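You operate a simulated robot arm through the tools that you are given. There is no shell and no other tool.

You are at the controls of a simulated robot arm. One attempt, no reset.

Task
Turn off the two rings left on and both oven knobs, then move the blue saucepan on to the trivet.
Fine: the other pans stay.

It is judged by the outcome, as a careful person would: the job done as asked, and still so three seconds after it is handed in. It fails if anything else is knocked over, pushed out of place, dropped, spilled or broken.

Robot
A 7-joint arm with a two-finger parallel gripper, fixed in place. Base frame: the origin is at the foot of the arm, x ahead of it, y to its left, z up. Lengths are in m, angles in degrees, forces in N, time in s.
With the tool pointing down near the work surface it reaches from about 0.38 to 0.9 m from the base axis. Its first joint turns from -143.0 to 143.0 degrees. Payload 3 kg.
Tool frame: the origin (TCP) lies between the finger pads and is the grasp point; the fingertips stand 0.03 m ahead of it; z points along the fingers, y is the line along which they close. The gripper opens to 0.094 m. The fingers are 0.028 m wide and 0.01 m thick; the gripper's body (0.05 by 0.096 m) begins 0.055 m behind the TCP.
Orientation is that of the tool frame in the base frame, as [roll, pitch, yaw] about the fixed x, y, z axes, in that order (R = Rz(yaw) Ry(pitch) Rx(roll)). With the fingers straight down and closing along the base's y, the tool's x points along the base's -x, its y along +y and its z along -z.

Tools
- The arm moves only by the tool step_arm. Its argument "increments" is a list of rows, each an object (a shift or turn left out is 0, a gripper value left out holds the last) with "translation": the shift along the tool's x, y, z in m, a list of three; "rot": the turn, a rotation vector about the tool's x, y, z in degrees, a list of three. In form: [{"translation": [tx, ty, tz], "rot": [ax, ay, az]}, ...]. A call has 1 to 20 rows; each row shifts and turns the commanded pose from where the row before left it, along the tool's axes as they then stand. "fingers" is the opening, from 0 (shut) to 1 (fully open), set as the call begins (left out, the last holds). A row lasts 0.2 s, in which the tool goes at most 0.05 m and 8.6 degrees; a call with a longer step from one row to the next is refused whole, and so is a gripper value outside its range. A pose out of reach is approached as far as the arm can. The call stops where the force on the tool passes 40 N (or 10 N more than at its start, if that is more) or the arm is blocked; 0.2 s more then pass. Each finger travels about 0.072 m/s and halts on what it meets, pressing with about 33 N; the grip force reading is that of the motor and also rises with nothing between the fingers. The clock runs only during rows and for 0.2 s after the last one: add rows that do not move to give the fingers time. It gives the time, the measured TCP pose, the force on the tool (base axes), the opening and the grip force at its end, in the units of the frame above (readings bear some noise), with the torque about the TCP (base axes, N m) and any sound that the robot's microphone picked up.
- Cameras (640 x 400 px; columns grow to the right, rows downward): "scene" is fixed at [0.4, -0.6506, 1.4866]; the picture's right is [1.00, -0.07, 0.00], its down [-0.02, -0.29, -0.96] and it looks along [0.06, 0.96, -0.29] (base axes); focal length 321 px, centre (320, 200). "wrist" rides on the gripper at [0.076, 0.014, -0.102] in the tool frame; the picture's right is [-0.18, 0.98, 0.00], its down [-0.75, -0.14, -0.64] and it looks along [-0.63, -0.12, 0.77] (tool axes); focal length 243 px, centre (320, 200). There is no depth. A picture from a camera that has moved, and an enlarged one, comes with that camera's place and axes in the base frame and with its lens.
- snapshot(camera): a new picture of that camera. No time passes.
- enlarge(camera, box): a new picture of the part [left, top, right, bottom] of that camera's present view, enlarged. No time passes.
- finish_job(): hands the job in; it is judged then, once.

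Places have to be worked out from the pictures, the camera data and where the tool is seen. Open the gripper and draw the arm clear of the work before you hand the job in, unless the task says otherwise.

The tools are called after ">>>" by a JSON object that holds its "api" and its "payload". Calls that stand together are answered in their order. step_arm: Moves the arm, as the interface text tells. Its arguments: {"type":"object","properties":{"increments":{"type":"array","items":{"type":"object","properties":{"translation":{"type":"array","items":{"type":"number"}},"rot":{"type":"array","items":{"type":"number"}}}}},"fingers":{"type":"number"}},"required":["increments"]} The other tools are called the same way: snapshot (camera) takes a picture; enlarge (camera, box) takes an enlarged picture of a part of a camera's view; finish_job () hands the job in.

At the start:

```text
t: 0.0
eef_pos: [0.4577, 0.4022, 1.1797]
tool_rot: [-179.9, 0.0, -180.0]
force: [0.3, 0.2, 0.0]
ft_torque: [-0.03, 0.01, -0.02]
finger_gap: 0.094
finger_force: 0.0
```

scene: 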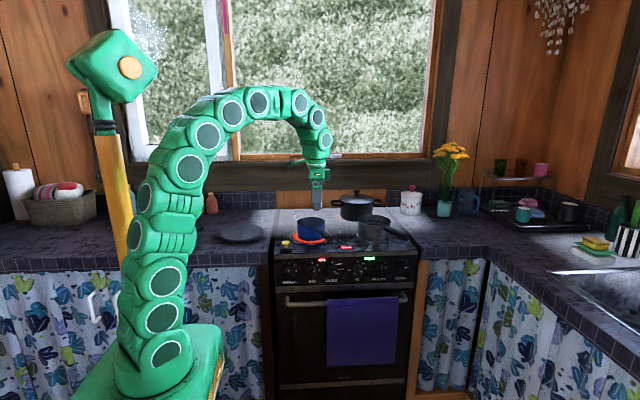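
wrist: 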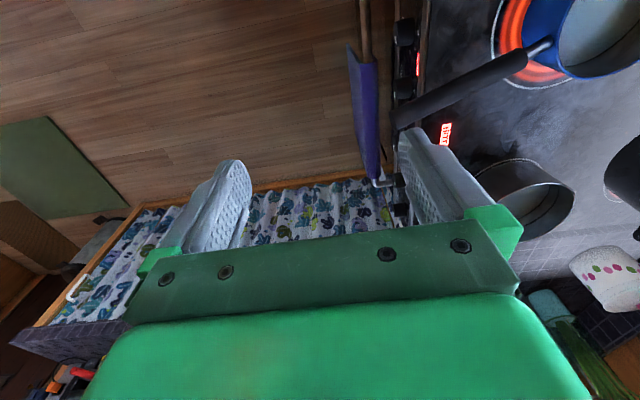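

I'll start by looking closely at the stove from the scene camera to read the knobs, displays, and pans.

>>> {"api": "enlarge", "payload": {"camera": "scene", "box": [260, 180, 430, 290]}}

>>> {"api": "enlarge", "payload": {"camera": "scene", "box": [270, 245, 425, 300]}}

>>> {"api": "enlarge", "payload": {"camera": "scene", "box": [180, 180, 350, 290]}}

>>> {"api": "enlarge", "payload": {"camera": "wrist", "box": [340, 0, 640, 220]}}

```text
3.64 times, centred on (345, 235) of scene
camera zoom: at [0.4, -0.6506, 1.4866], right [1.0, -0.07, 0.0], down [-0.02, -0.29, -0.96], along [0.06, 0.96, -0.29], focal length 1168 px, centre (229, 73)
```

zoom: 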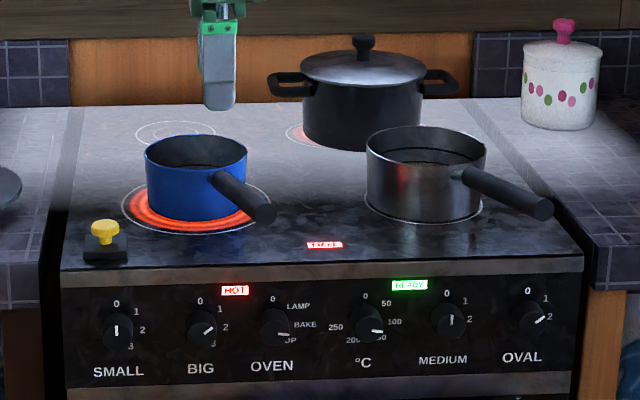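

```text
4.13 times, centred on (348, 272) of scene
camera zoom: at [0.4, -0.6506, 1.4866], right [1.0, -0.07, 0.0], down [-0.02, -0.29, -0.96], along [0.06, 0.96, -0.29], focal length 1326 px, centre (206, -99)
```

zoom: 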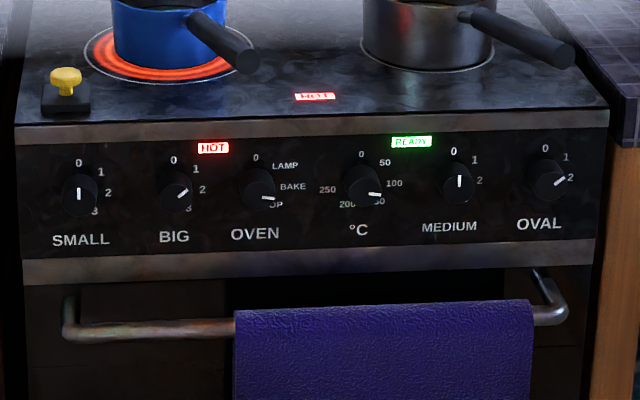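

```text
3.64 times, centred on (265, 235) of scene
camera zoom: at [0.4, -0.6506, 1.4866], right [1.0, -0.07, 0.0], down [-0.02, -0.29, -0.96], along [0.06, 0.96, -0.29], focal length 1168 px, centre (520, 73)
```

zoom: 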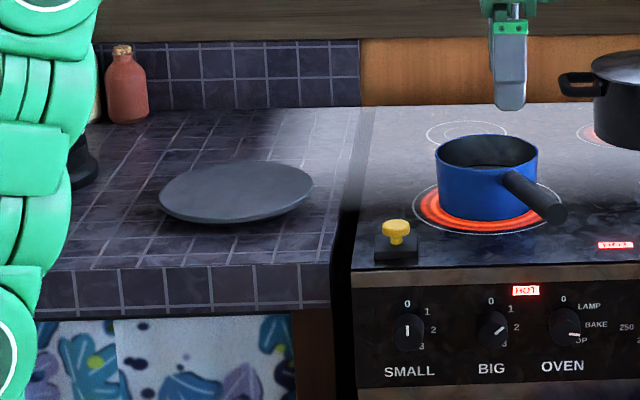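

```text
1.82 times, centred on (490, 110) of wrist
camera zoom: at [0.3812, 0.4167, 1.2821], right [0.18, 0.98, 0.0], down [0.75, -0.14, 0.64], along [0.63, -0.12, -0.77], focal length 441 px, centre (11, 364)
```

zoom: 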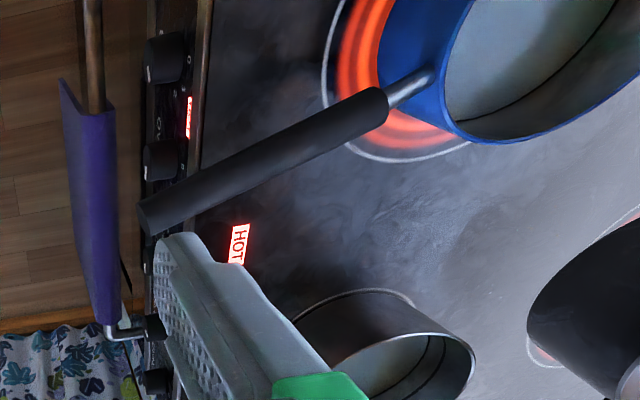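

The hob top works out at about z=0.89 and the knob row at about y=0.54, z=0.82. I'm enlarging each knob and the yellow item, and checking for other trivet candidates.

>>> {"api": "enlarge", "payload": {"camera": "scene", "box": [276, 255, 316, 285]}}

>>> {"api": "enlarge", "payload": {"camera": "scene", "box": [316, 255, 356, 285]}}

>>> {"api": "enlarge", "payload": {"camera": "scene", "box": [342, 253, 382, 283]}}

>>> {"api": "enlarge", "payload": {"camera": "scene", "box": [380, 250, 420, 280]}}

>>> {"api": "enlarge", "payload": {"camera": "scene", "box": [272, 228, 312, 258]}}

>>> {"api": "enlarge", "payload": {"camera": "scene", "box": [400, 130, 640, 290]}}

>>> {"api": "enlarge", "payload": {"camera": "scene", "box": [0, 130, 280, 320]}}

```text
13.33 times, centred on (296, 270) of scene
camera zoom: at [0.4, -0.6506, 1.4866], right [1.0, -0.07, 0.0], down [-0.02, -0.29, -0.96], along [0.06, 0.96, -0.29], focal length 4283 px, centre (640, -733)
```

zoom: 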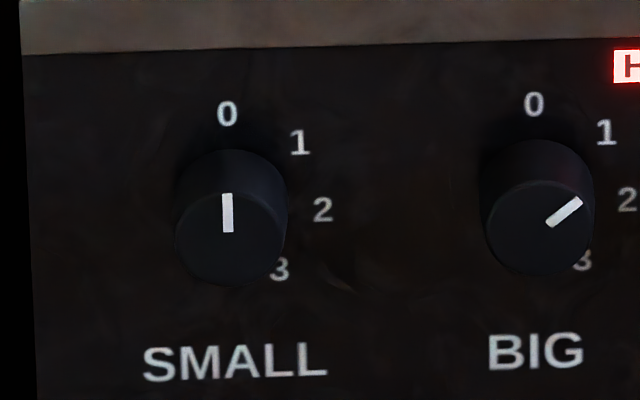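

```text
13.33 times, centred on (336, 270) of scene
camera zoom: at [0.4, -0.6506, 1.4866], right [1.0, -0.07, 0.0], down [-0.02, -0.29, -0.96], along [0.06, 0.96, -0.29], focal length 4283 px, centre (107, -733)
```

zoom: 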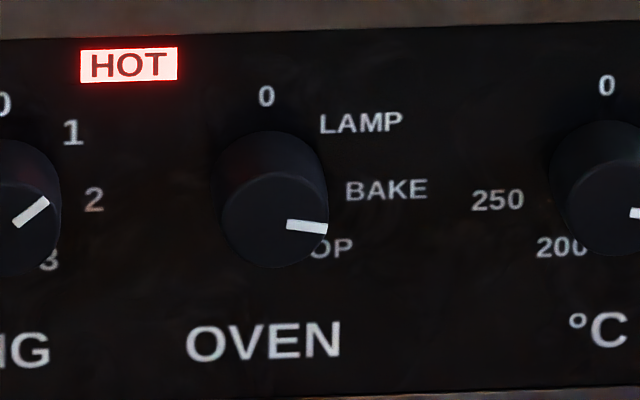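

```text
13.33 times, centred on (362, 268) of scene
camera zoom: at [0.4, -0.6506, 1.4866], right [1.0, -0.07, 0.0], down [-0.02, -0.29, -0.96], along [0.06, 0.96, -0.29], focal length 4283 px, centre (-240, -707)
```

zoom: 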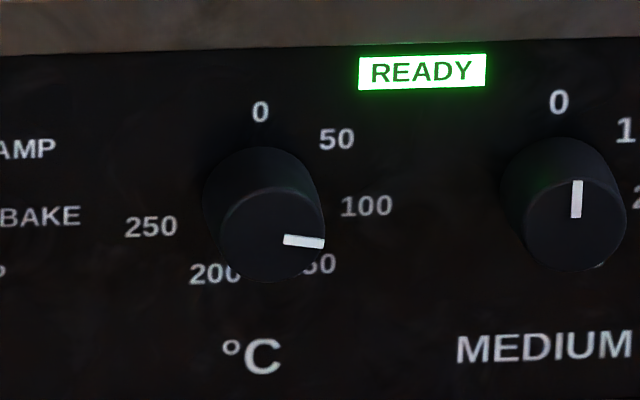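

```text
13.33 times, centred on (400, 265) of scene
camera zoom: at [0.4, -0.6506, 1.4866], right [1.0, -0.07, 0.0], down [-0.02, -0.29, -0.96], along [0.06, 0.96, -0.29], focal length 4283 px, centre (-747, -667)
```

zoom: 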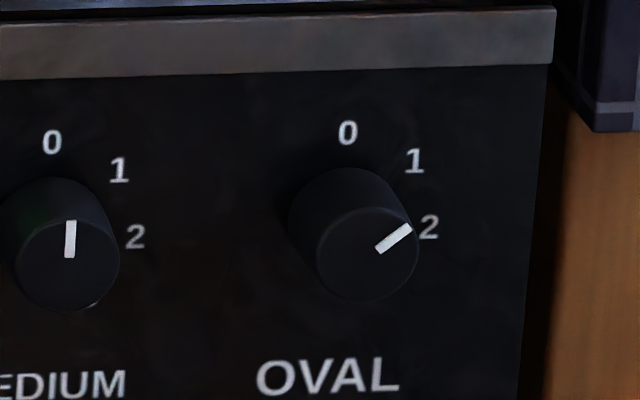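

```text
13.33 times, centred on (292, 243) of scene
camera zoom: at [0.4, -0.6506, 1.4866], right [1.0, -0.07, 0.0], down [-0.02, -0.29, -0.96], along [0.06, 0.96, -0.29], focal length 4283 px, centre (693, -373)
```

zoom: 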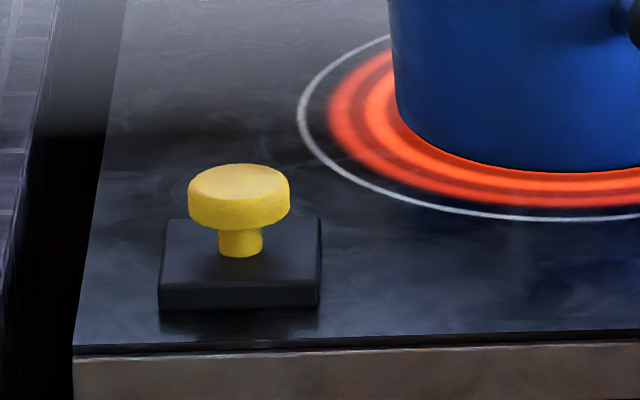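

```text
2.50 times, centred on (520, 210) of scene
camera zoom: at [0.4, -0.6506, 1.4866], right [1.0, -0.07, 0.0], down [-0.02, -0.29, -0.96], along [0.06, 0.96, -0.29], focal length 803 px, centre (-180, 175)
```

zoom: 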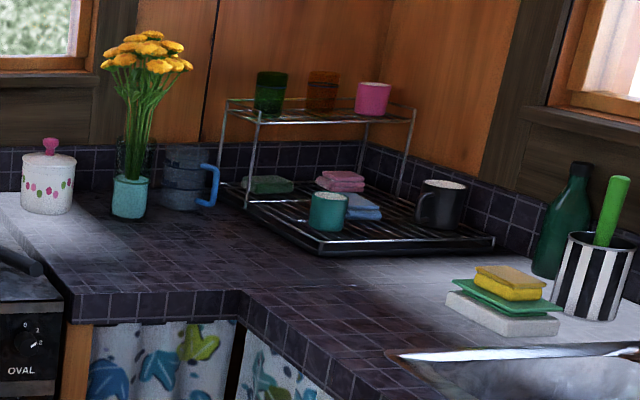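

```text
2.11 times, centred on (140, 225) of scene
camera zoom: at [0.4, -0.6506, 1.4866], right [1.0, -0.07, 0.0], down [-0.02, -0.29, -0.96], along [0.06, 0.96, -0.29], focal length 676 px, centre (699, 147)
```

zoom: 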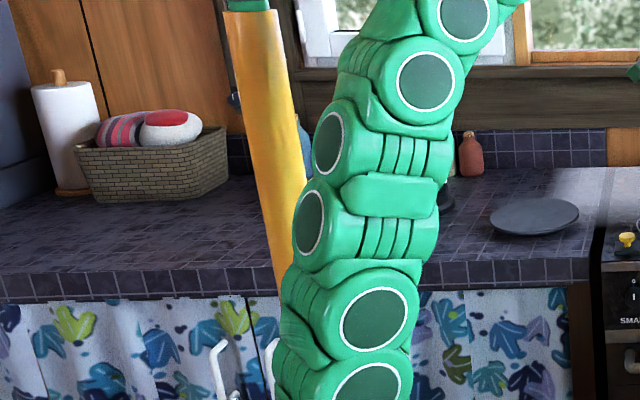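

The knobs are plain cylinders about 36 mm across. BIG, OVAL, OVEN and °C are turned clockwise off 0, while SMALL and MEDIUM already read 0. The yellow plunger isn't part of the job, and the trivet is the dark disc left of the hob. I'll swing the tool from pointing down to pointing at the stove front (+y), staying in free space.

>>> {"api": "step_arm", "payload": {"increments": [{"rot": [-8.2, 0, 0]}, {"rot": [-8.2, 0, 0]}, {"rot": [-8.2, 0, 0]}, {"rot": [-8.2, 0, 0]}, {"rot": [-8.2, 0, 0]}, {"rot": [-8.2, 0, 0]}], "fingers": 0.62}}

>>> {"api": "snapshot", "payload": {"camera": "scene"}}

>>> {"api": "snapshot", "payload": {"camera": "wrist"}}

```text
t: 1.4
eef_pos: [0.4567, 0.4029, 1.1815]
tool_rot: [130.7, 0.0, -180.0]
force: [0.7, 0.6, 0.3]
ft_torque: [-0.02, 0.02, 0.06]
finger_gap: 0.0581
finger_force: 0.0
```

```text
taken
```

scene: 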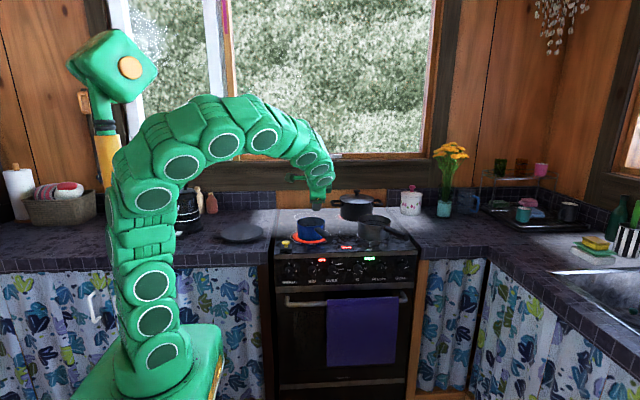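

```text
taken
camera wrist: at [0.3808, 0.3342, 1.2579], right [0.18, 0.64, 0.75], down [0.75, -0.58, 0.31], along [0.63, 0.5, -0.59], focal length 243 px, centre (320, 200)
```

wrist: 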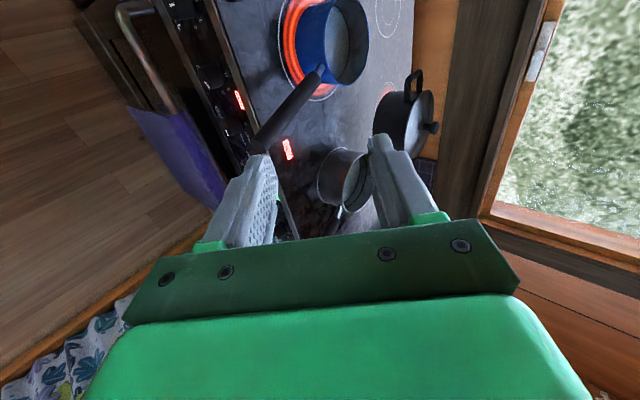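

The rotation is going cleanly with no contact. I'll finish it to horizontal and draw back a little so the tips stay clear of the overhanging pan handles.

>>> {"api": "step_arm", "payload": {"increments": [{"rot": [-8.15, 0, 0]}, {"rot": [-8.15, 0, 0]}, {"rot": [-8.15, 0, 0]}, {"rot": [-8.15, 0, 0]}, {"rot": [-8.1, 0, 0]}, {"translation": [0, 0, -0.02]}, {"translation": [0, 0, -0.02]}], "fingers": 0.62}}

>>> {"api": "snapshot", "payload": {"camera": "scene"}}

>>> {"api": "snapshot", "payload": {"camera": "wrist"}}

```text
t: 3.0
eef_pos: [0.4577, 0.3628, 1.1813]
tool_rot: [90.0, 0.0, 180.0]
force: [0.5, 1.3, 0.7]
ft_torque: [0.01, 0.01, 0.01]
finger_gap: 0.0584
finger_force: 0.2
```

```text
taken
```

scene: 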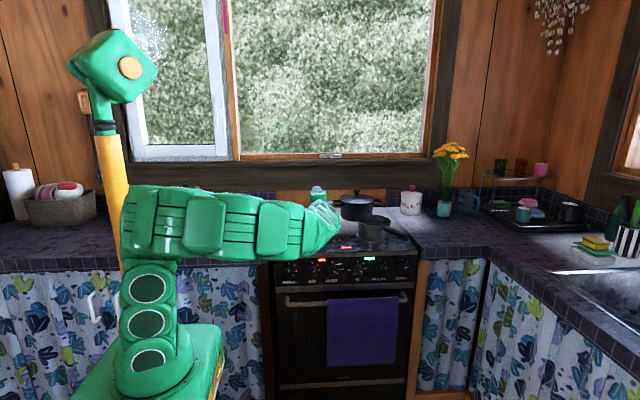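

```text
taken
camera wrist: at [0.3806, 0.2607, 1.1948], right [0.18, 0.0, 0.98], down [0.75, -0.64, -0.14], along [0.63, 0.77, -0.12], focal length 243 px, centre (320, 200)
```

wrist: 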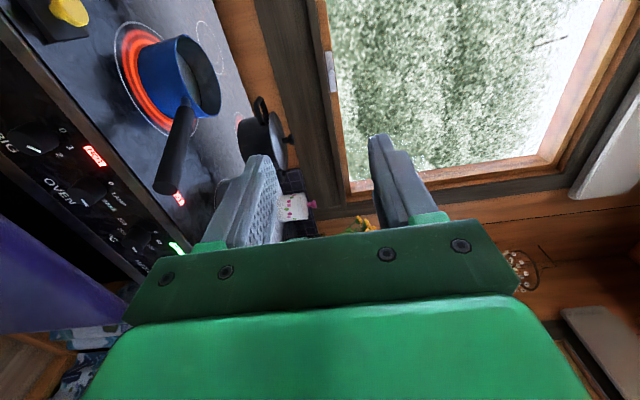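

The tool is now level and pointing at the stove. Next I'll roll it so the camera sits on top, which leaves room for counter-clockwise turns.

>>> {"api": "step_arm", "payload": {"increments": [{"rot": [0, 0, 8.2]}, {"rot": [0, 0, 8.2]}, {"rot": [0, 0, 8.2]}, {"rot": [0, 0, 8.2]}, {"rot": [0, 0, 8.2]}, {"rot": [0, 0, 8.2]}, {"rot": [0, 0, 8.2]}, {"rot": [0, 0, 8.2]}, {"rot": [0, 0, 8.2]}, {"rot": [0, 0, 8.1]}, {"rot": [0, 0, 8.1]}]}}

>>> {"api": "snapshot", "payload": {"camera": "scene"}}

>>> {"api": "snapshot", "payload": {"camera": "wrist"}}

```text
t: 5.4
eef_pos: [0.458, 0.3615, 1.1799]
tool_rot: [-121.3, -89.8, 31.3]
force: [-0.4, 0.6, -0.6]
ft_torque: [-0.03, -0.01, 0.02]
finger_gap: 0.0584
finger_force: 0.1
```

```text
taken
```

scene: 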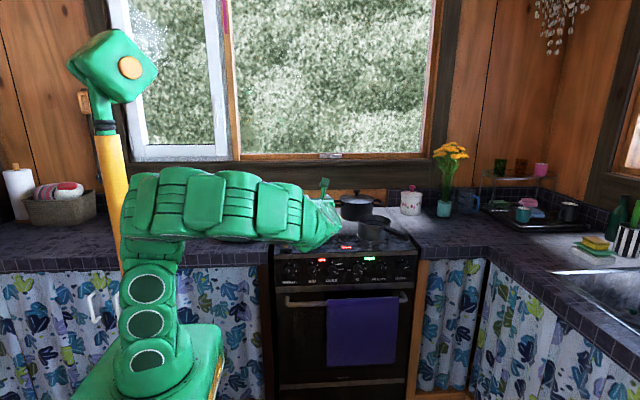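

```text
taken
camera wrist: at [0.4718, 0.2596, 1.2568], right [0.98, 0.0, -0.19], down [-0.14, -0.64, -0.75], along [-0.12, 0.77, -0.63], focal length 243 px, centre (320, 200)
```

wrist: 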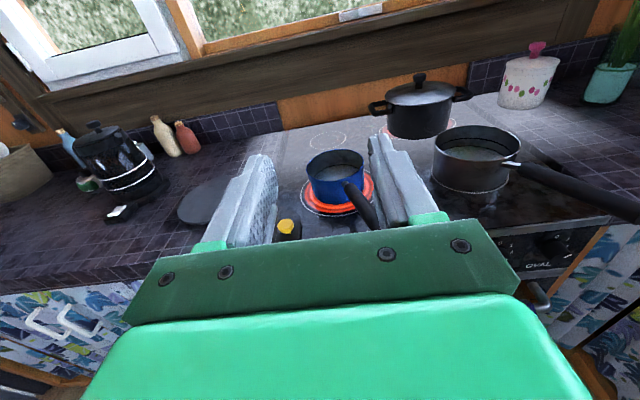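

Camera is on top now: tool x is up, tool y is +x, and tool z is +y. I'll lower in front of the BIG knob at about (0.449, y, 0.819), keeping y=0.36 so the tips are well clear of the stove.

>>> {"api": "step_arm", "payload": {"increments": [{"translation": [-0.04, -0.003, 0]}, {"translation": [-0.04, -0.003, 0]}, {"translation": [-0.04, -0.003, 0]}, {"translation": [-0.04, 0, 0]}, {"translation": [-0.04, 0, 0]}, {"translation": [-0.04, 0, 0]}, {"translation": [-0.04, 0, 0]}, {"translation": [-0.04, 0, 0]}, {"translation": [-0.04, 0, 0]}]}}

>>> {"api": "snapshot", "payload": {"camera": "scene"}}

>>> {"api": "snapshot", "payload": {"camera": "wrist"}}

```text
t: 7.4
eef_pos: [0.4492, 0.3586, 0.8194]
tool_rot: [-150.7, -89.9, 60.8]
force: [-0.4, -0.7, -0.3]
ft_torque: [0.01, 0.01, -0.04]
finger_gap: 0.0581
finger_force: 0.0
```

```text
taken
```

scene: 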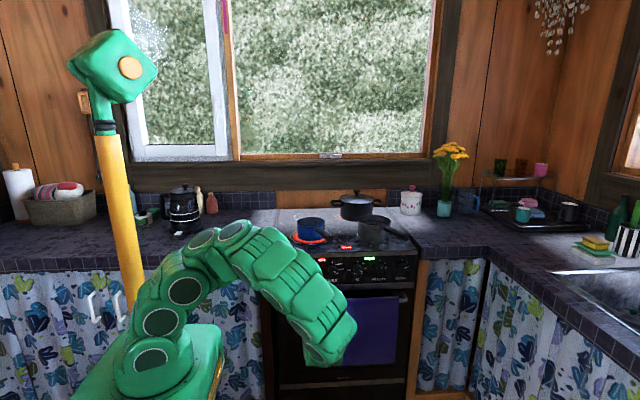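

```text
taken
camera wrist: at [0.4633, 0.2578, 0.8952], right [0.98, 0.0, -0.19], down [-0.14, -0.64, -0.75], along [-0.12, 0.77, -0.63], focal length 243 px, centre (320, 200)
```

wrist: 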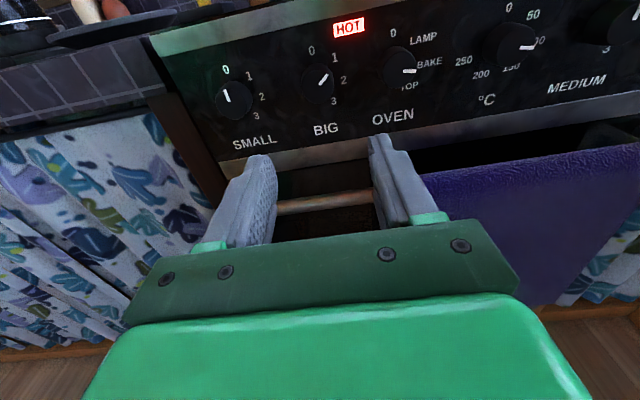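

I have a clear view of the panel from close up. I'll enlarge it to read the pointers and pin down the knob positions.

>>> {"api": "enlarge", "payload": {"camera": "wrist", "box": [200, 10, 440, 160]}}

>>> {"api": "enlarge", "payload": {"camera": "wrist", "box": [440, 0, 640, 125]}}

```text
2.67 times, centred on (320, 85) of wrist
camera zoom: at [0.4633, 0.2578, 0.8952], right [0.98, 0.0, -0.19], down [-0.14, -0.64, -0.75], along [-0.12, 0.77, -0.63], focal length 647 px, centre (320, 507)
```

zoom: 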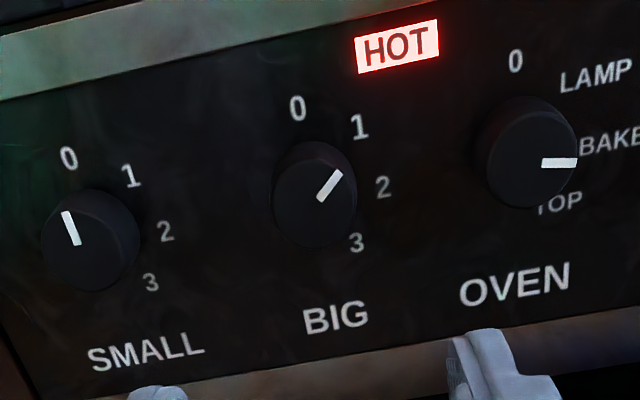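

```text
3.20 times, centred on (540, 62) of wrist
camera zoom: at [0.4633, 0.2578, 0.8952], right [0.98, 0.0, -0.19], down [-0.14, -0.64, -0.75], along [-0.12, 0.77, -0.63], focal length 776 px, centre (-384, 640)
```

zoom: 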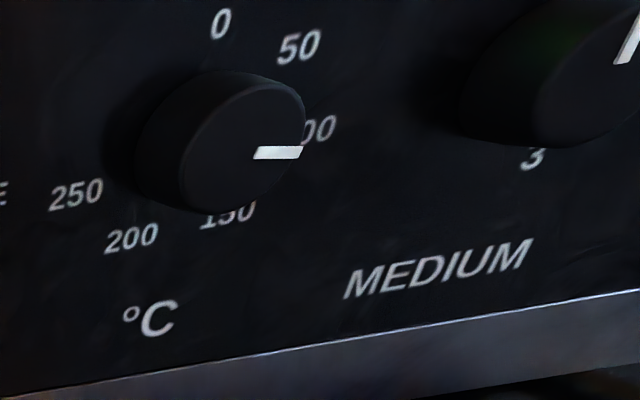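

BIG's face works out at roughly x=0.448, z=0.823, y=0.52–0.54. I'll move partway in, with tips at y≈0.47, for a second close view to fix depth.

>>> {"api": "step_arm", "payload": {"increments": [{"translation": [0.003, -0.001, 0.03]}, {"translation": [0, 0, 0.03]}, {"translation": [0, 0, 0.02]}]}}

>>> {"api": "snapshot", "payload": {"camera": "wrist"}}

>>> {"api": "enlarge", "payload": {"camera": "wrist", "box": [200, 60, 440, 210]}}

```text
t: 8.2
eef_pos: [0.4484, 0.4398, 0.8229]
tool_rot: [149.7, -89.9, 120.2]
force: [1.4, 0.8, 0.0]
ft_torque: [0.01, -0.03, -0.03]
finger_gap: 0.0584
finger_force: 0.1
```

```text
taken
camera wrist: at [0.4622, 0.3382, 0.8995], right [0.98, 0.0, -0.18], down [-0.14, -0.64, -0.75], along [-0.12, 0.77, -0.63], focal length 243 px, centre (320, 200)
```

wrist: 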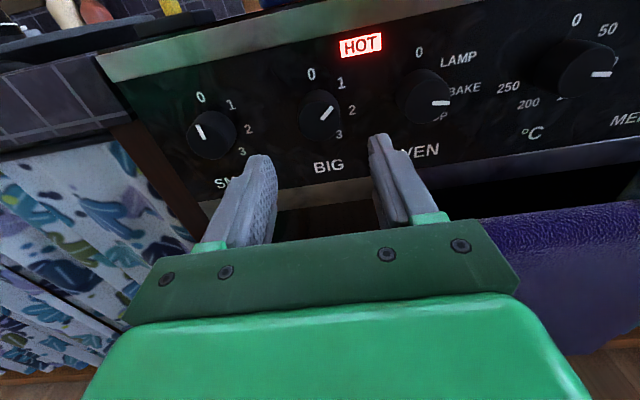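

```text
2.67 times, centred on (320, 135) of wrist
camera zoom: at [0.4622, 0.3382, 0.8995], right [0.98, 0.0, -0.18], down [-0.14, -0.64, -0.75], along [-0.12, 0.77, -0.63], focal length 647 px, centre (320, 373)
```

zoom: 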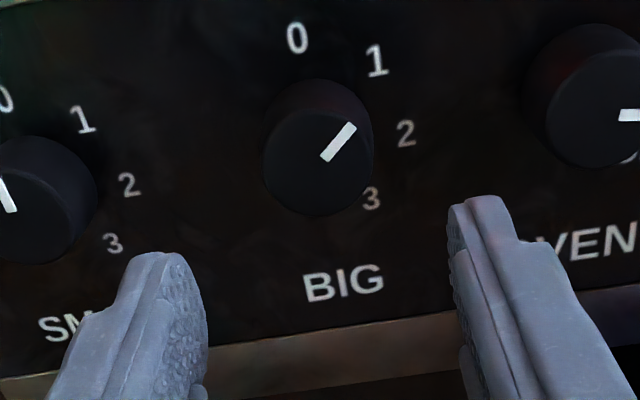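

Combining the two views puts BIG's face centre at about (0.447, 0.535, 0.822), and the open fingers straddle it. I'll advance so the tips overlap the knob, slowing at the end.

>>> {"api": "step_arm", "payload": {"increments": [{"translation": [-0.001, -0.0012, 0.025]}, {"translation": [0, 0, 0.02]}, {"translation": [0, 0, 0.015]}, {"translation": [0, 0, 0.01]}, {"translation": [0, 0, 0.006]}]}}

>>> {"api": "enlarge", "payload": {"camera": "wrist", "box": [200, 80, 440, 230]}}

```text
t: 9.4
eef_pos: [0.4472, 0.5186, 0.8199]
tool_rot: [-167.2, -89.9, 77.4]
force: [0.8, 0.5, 0.0]
ft_torque: [-0.03, 0.03, 0.0]
finger_gap: 0.0584
finger_force: 0.1
```

```text
2.67 times, centred on (320, 155) of wrist
camera zoom: at [0.4608, 0.4161, 0.8962], right [0.98, 0.0, -0.18], down [-0.14, -0.64, -0.75], along [-0.12, 0.77, -0.63], focal length 647 px, centre (320, 320)
```

zoom: 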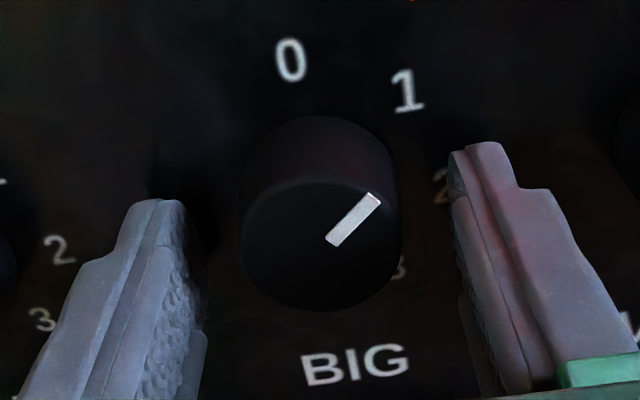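

The fingers straddle BIG evenly, and its pointer is about 48° clockwise of 0, at "1". I'll go 4 mm deeper, close on the knob, and check for a firm grip.

>>> {"api": "step_arm", "payload": {"increments": [{"translation": [0, -0.0005, 0.003]}]}}

>>> {"api": "step_arm", "payload": {"increments": [{}, {}, {}], "fingers": 0}}

>>> {"api": "enlarge", "payload": {"camera": "wrist", "box": [200, 80, 440, 230]}}

```text
t: 9.8
eef_pos: [0.4459, 0.5205, 0.8216]
tool_rot: [-179.3, -89.8, 89.4]
force: [-7.0, -23.6, 0.7]
ft_torque: [0.34, 0.13, -0.01]
finger_gap: 0.0585
finger_force: 0.1
stopped in row 1: the force on the tool passed its limit at 57 N (the readings are from after the stop); the commanded pose is now the measured one
```

```text
t: 10.6
eef_pos: [0.4479, 0.521, 0.8211]
tool_rot: [-167.4, -89.9, 77.3]
force: [7.9, -19.1, 4.6]
ft_torque: [0.34, -0.02, -0.1]
finger_gap: 0.0352
finger_force: 45.5
```

```text
2.67 times, centred on (320, 155) of wrist
camera zoom: at [0.4613, 0.4176, 0.8964], right [0.98, 0.0, -0.18], down [-0.14, -0.64, -0.75], along [-0.12, 0.77, -0.63], focal length 647 px, centre (320, 320)
```

zoom: 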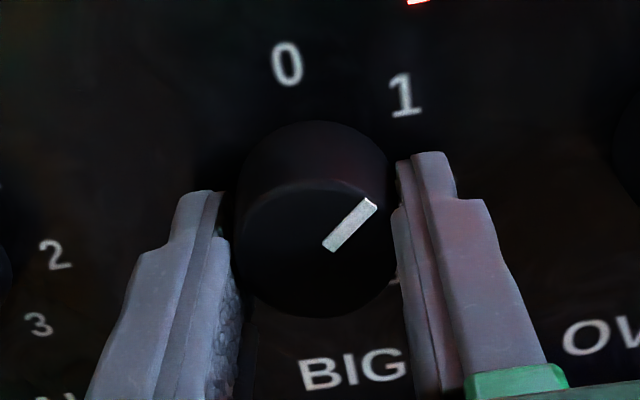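

The tips just touched the panel at y≈0.551, and the knob is gripped at a 35 mm gap. I'll ease back 1 mm and start turning counter-clockwise, 24° first.

>>> {"api": "step_arm", "payload": {"increments": [{"translation": [0, 0, -0.0015]}, {"rot": [0, 0, -6]}, {"rot": [0, 0, -6]}, {"rot": [0, 0, -6]}, {"rot": [0, 0, -6]}]}}

>>> {"api": "enlarge", "payload": {"camera": "wrist", "box": [200, 80, 440, 230]}}

```text
t: 11.1
eef_pos: [0.4483, 0.5194, 0.82]
tool_rot: [156.5, -89.8, 113.4]
force: [4.5, 10.5, -8.4]
ft_torque: [-0.52, -0.07, -0.05]
finger_gap: 0.0353
finger_force: 45.2
stopped in row 2: the force on the tool passed its limit at 47 N (the readings are from after the stop); the commanded pose is now the measured one
```

```text
2.67 times, centred on (320, 155) of wrist
camera zoom: at [0.4611, 0.4177, 0.8967], right [0.98, 0.0, -0.18], down [-0.14, -0.64, -0.75], along [-0.12, 0.77, -0.63], focal length 647 px, centre (320, 320)
```

zoom: 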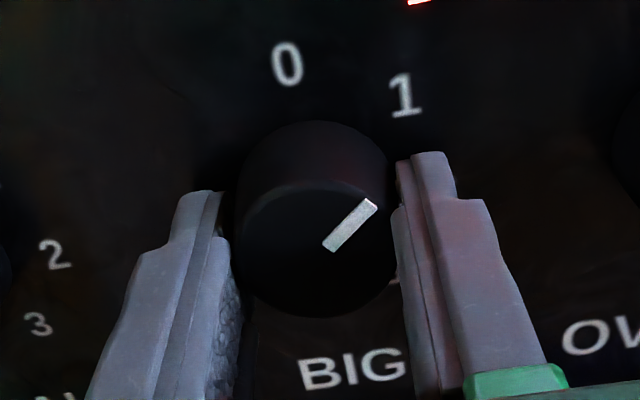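

The call stopped on force (47 N), most likely residual pressure along the knob axis. I'll retry with smaller turn steps and watch the readings.

>>> {"api": "step_arm", "payload": {"increments": [{}, {"rot": [0, 0, -2]}, {"rot": [0, 0, -2]}, {"rot": [0, 0, -2]}]}}

>>> {"api": "enlarge", "payload": {"camera": "wrist", "box": [200, 80, 440, 230]}}

```text
t: 12.1
eef_pos: [0.4472, 0.5198, 0.8213]
tool_rot: [90.5, -83.9, 179.4]
force: [4.7, -13.7, -3.4]
ft_torque: [0.02, 0.03, -0.09]
finger_gap: 0.0348
finger_force: 44.9
```

```text
2.67 times, centred on (320, 155) of wrist
camera zoom: at [0.4535, 0.4175, 0.8975], right [1.0, 0.0, -0.08], down [-0.06, -0.64, -0.76], along [-0.05, 0.77, -0.64], focal length 647 px, centre (320, 320)
```

zoom: 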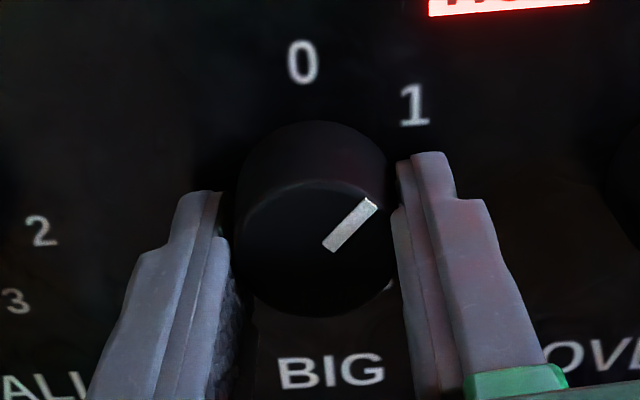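

The knob turns with the gripper: the pointer is fixed relative to the fingers while the labels moved 6°. I'll continue in 4° steps.

>>> {"api": "step_arm", "payload": {"increments": [{"translation": [0, 0, -0.0005], "rot": [0, 0, -4]}, {"rot": [0, 0, -4]}, {"rot": [0, 0, -4]}, {"rot": [0, 0, -4]}, {"rot": [0, 0, -4]}, {"rot": [0, 0, -4]}, {"rot": [0, 0, -4]}]}}

>>> {"api": "enlarge", "payload": {"camera": "wrist", "box": [200, 80, 440, 230]}}

```text
t: 12.6
eef_pos: [0.4493, 0.5191, 0.8196]
tool_rot: [91.0, -79.1, 178.8]
force: [4.3, 12.5, -9.5]
ft_torque: [-0.56, -0.02, -0.12]
finger_gap: 0.0356
finger_force: 45.1
stopped in row 2: the force on the tool passed its limit at 45 N (the readings are from after the stop); the commanded pose is now the measured one
```

```text
2.67 times, centred on (320, 155) of wrist
camera zoom: at [0.4471, 0.4176, 0.8981], right [1.0, -0.01, 0.0], down [0.0, -0.64, -0.76], along [0.01, 0.76, -0.64], focal length 647 px, centre (320, 320)
```

zoom: 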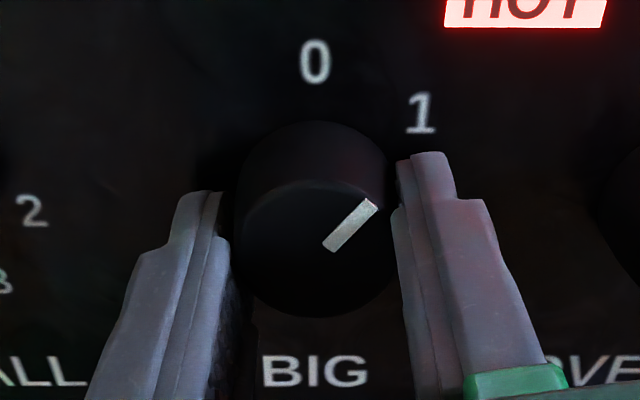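

Pulling back while gripped only loads the knob axially, so I'll just rotate with no translation, in small steps.

>>> {"api": "step_arm", "payload": {"increments": [{"rot": [0, 0, -2]}, {"rot": [0, 0, -2]}, {"rot": [0, 0, -2.5]}, {"rot": [0, 0, -2.5]}, {"rot": [0, 0, -2.5]}, {"rot": [0, 0, -2.5]}, {"rot": [0, 0, -2.5]}, {"rot": [0, 0, -2.5]}]}}

>>> {"api": "enlarge", "payload": {"camera": "wrist", "box": [200, 80, 440, 230]}}

```text
t: 14.4
eef_pos: [0.4492, 0.5186, 0.8212]
tool_rot: [90.1, -60.1, 179.4]
force: [23.9, 21.5, 14.2]
ft_torque: [0.26, 0.13, -0.73]
finger_gap: 0.0353
finger_force: 44.9
```

```text
2.67 times, centred on (320, 155) of wrist
camera zoom: at [0.4229, 0.4176, 0.894], right [0.94, -0.01, 0.33], down [0.25, -0.64, -0.72], along [0.22, 0.76, -0.61], focal length 647 px, centre (320, 320)
```

zoom: 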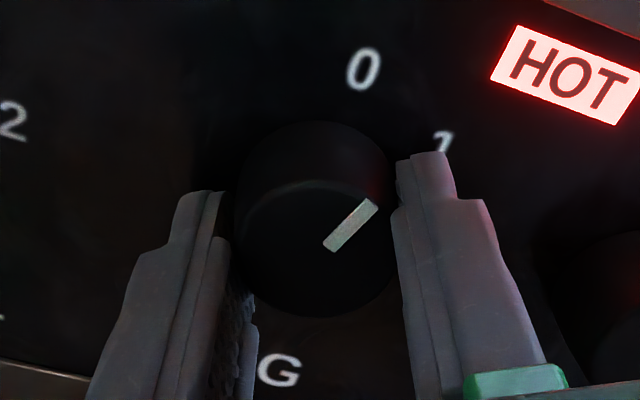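

About 30° has been turned with some side load building up. I'll shift about 1 mm to relieve it and continue 15° more.

>>> {"api": "step_arm", "payload": {"increments": [{"translation": [0, 0.0008, 0.0007]}, {"rot": [0, 0, -2.5]}, {"rot": [0, 0, -2.5]}, {"rot": [0, 0, -2.5]}, {"rot": [0, 0, -2.5]}, {"rot": [0, 0, -2.5]}, {"rot": [0, 0, -2.5]}]}}

>>> {"api": "enlarge", "payload": {"camera": "wrist", "box": [200, 80, 440, 230]}}

```text
t: 15.9
eef_pos: [0.4502, 0.52, 0.8216]
tool_rot: [90.1, -46.1, 179.3]
force: [-1.1, -6.6, -1.2]
ft_torque: [-0.3, -0.08, 0.22]
finger_gap: 0.0353
finger_force: 45.0
stopped in row 7: the force on the tool passed its limit at 47 N (the readings are from after the stop); the commanded pose is now the measured one
```

```text
2.67 times, centred on (320, 155) of wrist
camera zoom: at [0.4066, 0.4179, 0.8865], right [0.84, -0.01, 0.55], down [0.41, -0.65, -0.64], along [0.36, 0.76, -0.54], focal length 647 px, centre (320, 320)
```

zoom: 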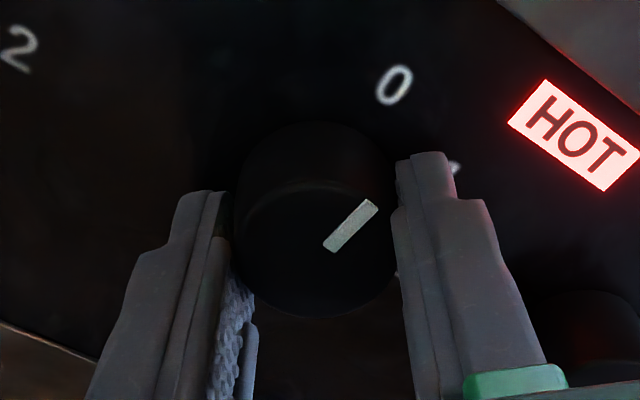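

The pointer still looks about 10° short of 0. I'll continue with small steps.

>>> {"api": "step_arm", "payload": {"increments": [{"rot": [0, 0, -2]}, {"rot": [0, 0, -2]}, {"rot": [0, 0, -2]}, {"rot": [0, 0, -2]}]}}

>>> {"api": "enlarge", "payload": {"camera": "wrist", "box": [200, 80, 440, 230]}}

>>> {"api": "enlarge", "payload": {"camera": "scene", "box": [260, 180, 430, 290]}}

```text
t: 16.9
eef_pos: [0.451, 0.5197, 0.8227]
tool_rot: [90.0, -38.3, 179.5]
force: [0.7, -23.8, 20.9]
ft_torque: [0.71, 0.72, 0.11]
finger_gap: 0.0354
finger_force: 45.1
```

```text
2.67 times, centred on (320, 155) of wrist
camera zoom: at [0.3982, 0.4178, 0.88], right [0.75, -0.01, 0.66], down [0.5, -0.65, -0.58], along [0.43, 0.76, -0.48], focal length 647 px, centre (320, 320)
```

zoom: 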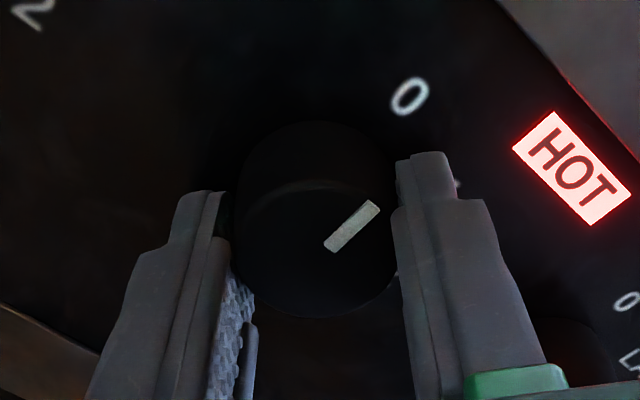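

```text
3.64 times, centred on (345, 235) of scene
camera zoom: at [0.4, -0.6506, 1.4866], right [1.0, -0.07, 0.0], down [-0.02, -0.29, -0.96], along [0.06, 0.96, -0.29], focal length 1168 px, centre (229, 73)
```

zoom: 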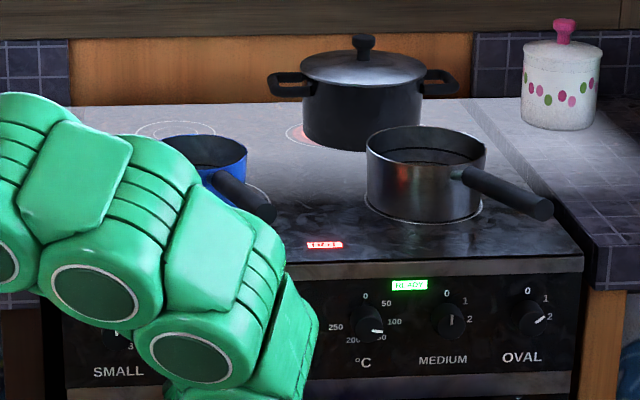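

A torque of 0.72 N·m now resists, so BIG is at its end stop, and the ring under the blue pan no longer glows. I'll release, back straight out, and check the pointer.

>>> {"api": "step_arm", "payload": {"increments": [{}, {}, {}], "fingers": 0.62}}

>>> {"api": "step_arm", "payload": {"increments": [{"translation": [0, 0, -0.02]}, {"translation": [0, 0, -0.03]}, {"translation": [0, 0, -0.03]}]}}

>>> {"api": "snapshot", "payload": {"camera": "wrist"}}

```text
t: 17.7
eef_pos: [0.4508, 0.5203, 0.8202]
tool_rot: [90.1, -38.2, 179.3]
force: [3.9, -18.9, -5.2]
ft_torque: [-0.55, -0.3, 0.5]
finger_gap: 0.0595
finger_force: 1.1
```

```text
t: 18.5
eef_pos: [0.4491, 0.4393, 0.8212]
tool_rot: [90.1, -38.2, 179.4]
force: [-0.5, 0.0, 0.2]
ft_torque: [0.02, 0.01, -0.02]
finger_gap: 0.0583
finger_force: 0.0
```

```text
taken
camera wrist: at [0.3959, 0.3374, 0.8791], right [0.75, -0.01, 0.66], down [0.5, -0.65, -0.58], along [0.43, 0.76, -0.48], focal length 243 px, centre (320, 200)
```

wrist: 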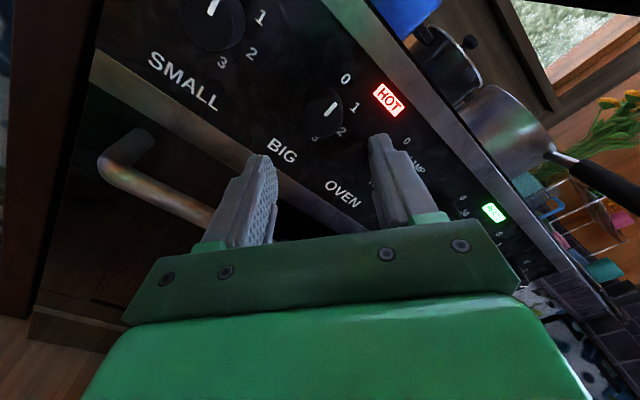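

Backed out cleanly. I'm comparing BIG's pointer with SMALL's, which reads 0.

>>> {"api": "enlarge", "payload": {"camera": "wrist", "box": [160, 0, 420, 162]}}

>>> {"api": "enlarge", "payload": {"camera": "scene", "box": [260, 200, 390, 285]}}

```text
2.46 times, centred on (290, 81) of wrist
camera zoom: at [0.3959, 0.3374, 0.8791], right [0.75, -0.01, 0.66], down [0.5, -0.65, -0.58], along [0.43, 0.76, -0.48], focal length 597 px, centre (394, 493)
```

zoom: 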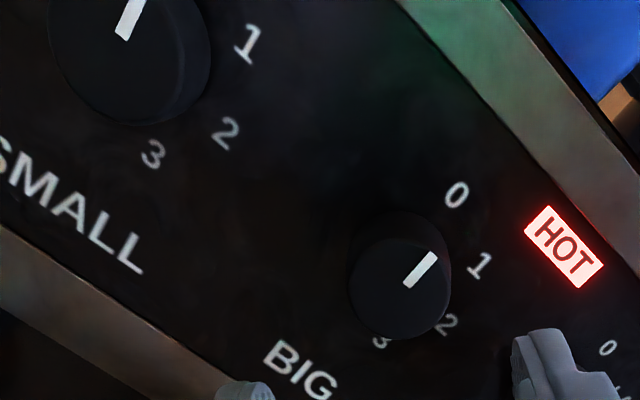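

```text
4.71 times, centred on (325, 242) of scene
camera zoom: at [0.4, -0.6506, 1.4866], right [1.0, -0.07, 0.0], down [-0.02, -0.29, -0.96], along [0.06, 0.96, -0.29], focal length 1512 px, centre (296, 0)
```

zoom: 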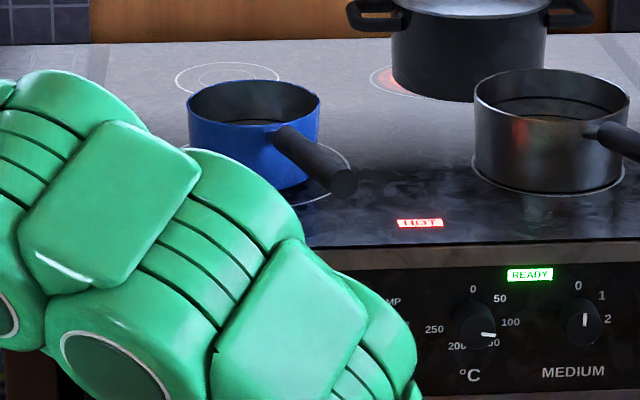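

BIG's pointer is vertical within a couple of degrees and its ring is dark. Next is OVEN at about (0.532, 0.535, 0.822): I'll roll back to camera-up, shift 83 mm right while clear of the panel, and look.

>>> {"api": "step_arm", "payload": {"increments": [{"rot": [0, 0, 7.4]}, {"rot": [0, 0, 7.4]}, {"rot": [0, 0, 7.4]}, {"rot": [0, 0, 7.4]}, {"rot": [0, 0, 7.4]}, {"rot": [0, 0, 7.4]}, {"rot": [0, 0, 7.4]}, {"translation": [0, 0.03, 0]}, {"translation": [0, 0.03, 0]}, {"translation": [0, 0.023, 0]}]}}

>>> {"api": "snapshot", "payload": {"camera": "wrist"}}

>>> {"api": "enlarge", "payload": {"camera": "wrist", "box": [200, 60, 440, 210]}}

>>> {"api": "snapshot", "payload": {"camera": "scene"}}

```text
t: 20.7
eef_pos: [0.5308, 0.4408, 0.8194]
tool_rot: [-114.5, -89.9, 23.9]
force: [0.1, -0.3, 0.3]
ft_torque: [0.0, 0.02, -0.02]
finger_gap: 0.0583
finger_force: 0.0
```

```text
taken
camera wrist: at [0.5433, 0.3384, 0.8958], right [0.98, -0.01, -0.19], down [-0.15, -0.64, -0.75], along [-0.11, 0.77, -0.63], focal length 243 px, centre (320, 200)
```

wrist: 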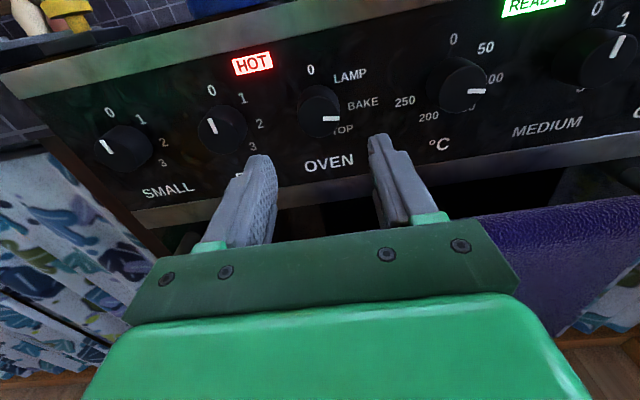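

```text
2.67 times, centred on (320, 135) of wrist
camera zoom: at [0.5433, 0.3384, 0.8958], right [0.98, -0.01, -0.19], down [-0.15, -0.64, -0.75], along [-0.11, 0.77, -0.63], focal length 647 px, centre (320, 373)
```

zoom: 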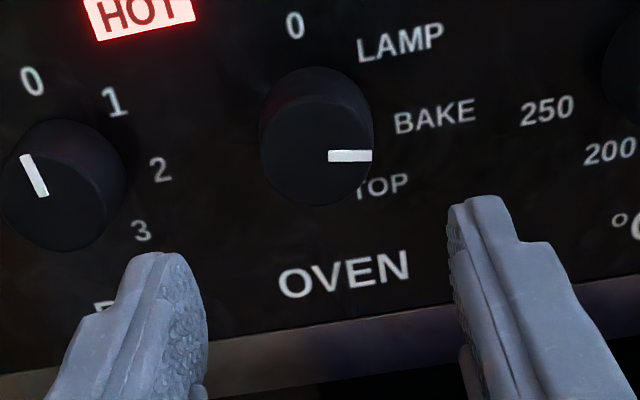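

```text
taken
```

scene: 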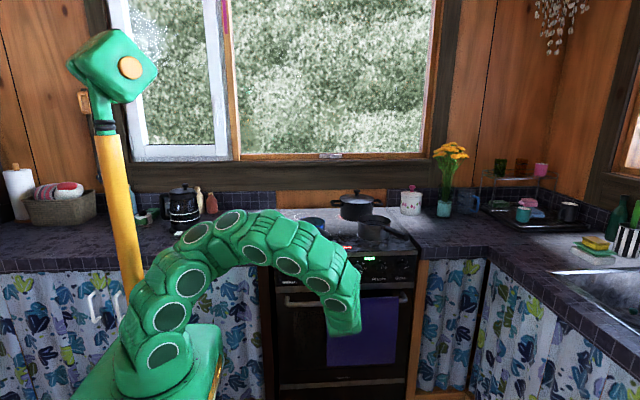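

BIG now reads 0 just like SMALL. OVEN's axis is at about (0.529, 0.822), so I'll make a small correction and advance to y≈0.516, stopping short of the panel.

>>> {"api": "step_arm", "payload": {"increments": [{"translation": [0.0025, -0.002, 0.02]}, {"translation": [0, 0, 0.02]}, {"translation": [0, 0, 0.02]}, {"translation": [0, 0, 0.01]}, {"translation": [0, 0, 0.005]}]}}

>>> {"api": "enlarge", "payload": {"camera": "wrist", "box": [200, 80, 440, 230]}}

```text
t: 21.9
eef_pos: [0.5307, 0.513, 0.8218]
tool_rot: [-154.5, -89.8, 63.9]
force: [-0.1, 0.0, 0.2]
ft_torque: [0.0, 0.0, 0.0]
finger_gap: 0.0585
finger_force: 0.0
```

```text
2.67 times, centred on (320, 155) of wrist
camera zoom: at [0.5441, 0.4115, 0.8981], right [0.98, -0.01, -0.18], down [-0.15, -0.64, -0.75], along [-0.11, 0.77, -0.63], focal length 647 px, centre (320, 320)
```

zoom: 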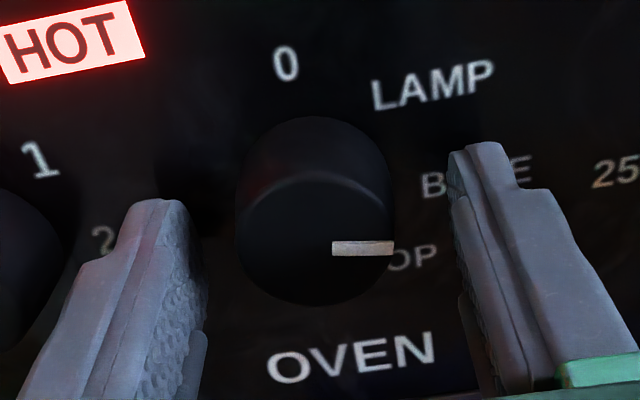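

OVEN is nearly centred; its pointer sits at about 90°, on BAKE. I'll nudge 1 mm left and 3 mm in, then close on it.

>>> {"api": "step_arm", "payload": {"increments": [{"translation": [0, -0.001, 0.003]}]}}

>>> {"api": "step_arm", "payload": {"increments": [{}, {}, {}], "fingers": 0}}

```text
t: 22.3
eef_pos: [0.5292, 0.5166, 0.8219]
tool_rot: [-156.4, -89.9, 65.8]
force: [-0.7, 0.5, 0.3]
ft_torque: [0.01, -0.01, 0.0]
finger_gap: 0.0583
finger_force: 0.1
```

```text
t: 23.1
eef_pos: [0.5301, 0.5156, 0.8231]
tool_rot: [-158.9, -89.9, 68.1]
force: [13.7, 11.8, -1.7]
ft_torque: [-0.13, 0.06, -0.44]
finger_gap: 0.0349
finger_force: 45.4
```

OVEN is gripped with slight side loads. I'll relieve them and turn counter-clockwise in small steps.

>>> {"api": "step_arm", "payload": {"increments": [{"translation": [0, 0.0005, 0.0005]}, {"rot": [0, 0, -2.5]}, {"rot": [0, 0, -2.5]}, {"rot": [0, 0, -2.5]}, {"rot": [0, 0, -2.5]}, {"rot": [0, 0, -2.5]}, {"rot": [0, 0, -2.5]}, {"rot": [0, 0, -2.5]}, {"rot": [0, 0, -2.5]}]}}

>>> {"api": "enlarge", "payload": {"camera": "wrist", "box": [200, 80, 440, 230]}}

```text
t: 23.6
eef_pos: [0.5303, 0.517, 0.8229]
tool_rot: [91.7, -89.3, 177.8]
force: [-2.9, -5.9, 2.4]
ft_torque: [0.61, 0.05, -0.06]
finger_gap: 0.035
finger_force: 45.0
stopped in row 2: the force on the tool passed its limit at 44 N (the readings are from after the stop); the commanded pose is now the measured one
```

```text
2.67 times, centred on (320, 155) of wrist
camera zoom: at [0.5425, 0.4141, 0.899], right [0.98, -0.01, -0.17], down [-0.14, -0.64, -0.75], along [-0.1, 0.77, -0.63], focal length 647 px, centre (320, 320)
```

zoom: 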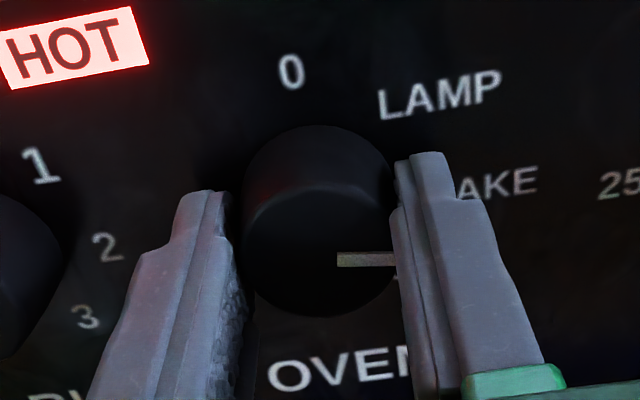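

Only a transient trip. I'll go again with gentler steps.

>>> {"api": "step_arm", "payload": {"increments": [{}, {"rot": [0, 0, -2]}, {"rot": [0, 0, -2]}, {"rot": [0, 0, -2]}, {"rot": [0, 0, -2]}, {"rot": [0, 0, -2]}, {"rot": [0, 0, -2]}, {"rot": [0, 0, -2]}, {"rot": [0, 0, -2]}, {"rot": [0, 0, -2]}, {"rot": [0, 0, -2]}, {"rot": [0, 0, -2]}, {"rot": [0, 0, -2]}]}}

>>> {"api": "enlarge", "payload": {"camera": "wrist", "box": [200, 80, 440, 230]}}

```text
t: 25.8
eef_pos: [0.5314, 0.5163, 0.8227]
tool_rot: [90.3, -71.8, 179.1]
force: [2.9, 9.9, -8.7]
ft_torque: [-0.26, -0.03, 0.11]
finger_gap: 0.0348
finger_force: 45.2
stopped in row 11: the force on the tool passed its limit at 44 N (the readings are from after the stop); the commanded pose is now the measured one
```

```text
2.67 times, centred on (320, 155) of wrist
camera zoom: at [0.519, 0.4144, 0.8997], right [0.99, -0.01, 0.13], down [0.09, -0.64, -0.76], along [0.09, 0.76, -0.64], focal length 647 px, centre (320, 320)
```

zoom: 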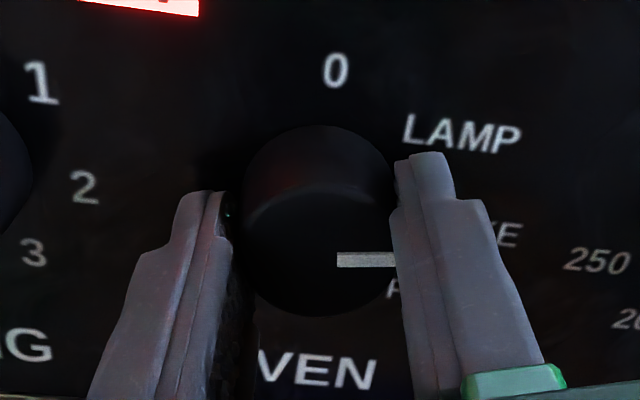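

It's turning well (18° so far). The drift pattern suggests the knob axis lies about 4 mm above the tool axis, so I'll add a small sideways compensation with each turn step.

>>> {"api": "step_arm", "payload": {"increments": [{}, {"translation": [0, 0.00018, 0], "rot": [0, 0, -2.5]}, {"translation": [0, 0.00018, 0], "rot": [0, 0, -2.5]}, {"translation": [0, 0.00018, 0], "rot": [0, 0, -2.5]}, {"translation": [0, 0.00018, 0], "rot": [0, 0, -2.5]}, {"translation": [0, 0.00018, 0], "rot": [0, 0, -2.5]}, {"translation": [0, 0.00018, 0], "rot": [0, 0, -2.5]}, {"translation": [0, 0.00018, 0], "rot": [0, 0, -2.5]}, {"translation": [0, 0.00018, 0], "rot": [0, 0, -2.5]}, {"translation": [0, 0.00018, 0], "rot": [0, 0, -2.5]}, {"translation": [0, 0.00018, 0], "rot": [0, 0, -2.5]}, {"translation": [0, 0.00018, 0], "rot": [0, 0, -2.5]}, {"translation": [0, 0.00018, 0], "rot": [0, 0, -2.5]}]}}

>>> {"api": "enlarge", "payload": {"camera": "wrist", "box": [200, 80, 440, 230]}}

```text
t: 28.1
eef_pos: [0.5319, 0.5172, 0.8236]
tool_rot: [90.2, -48.7, 179.3]
force: [-3.8, -2.4, -4.5]
ft_torque: [-0.05, -0.04, 0.42]
finger_gap: 0.0348
finger_force: 45.4
stopped in row 11: the force on the tool passed its limit at 42 N (the readings are from after the stop); the commanded pose is now the measured one
```

```text
2.67 times, centred on (320, 155) of wrist
camera zoom: at [0.4908, 0.4147, 0.8901], right [0.86, -0.01, 0.51], down [0.39, -0.65, -0.66], along [0.33, 0.76, -0.55], focal length 647 px, centre (320, 320)
```

zoom: 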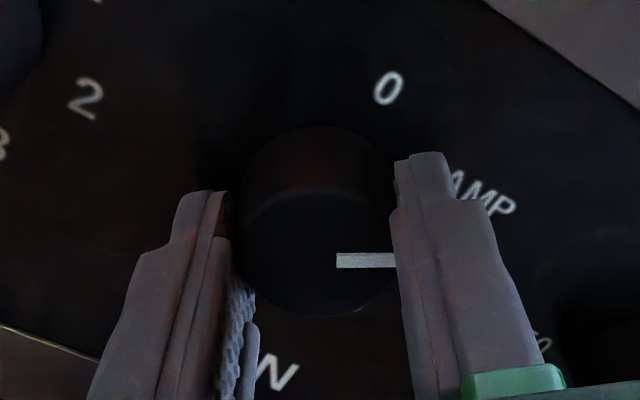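

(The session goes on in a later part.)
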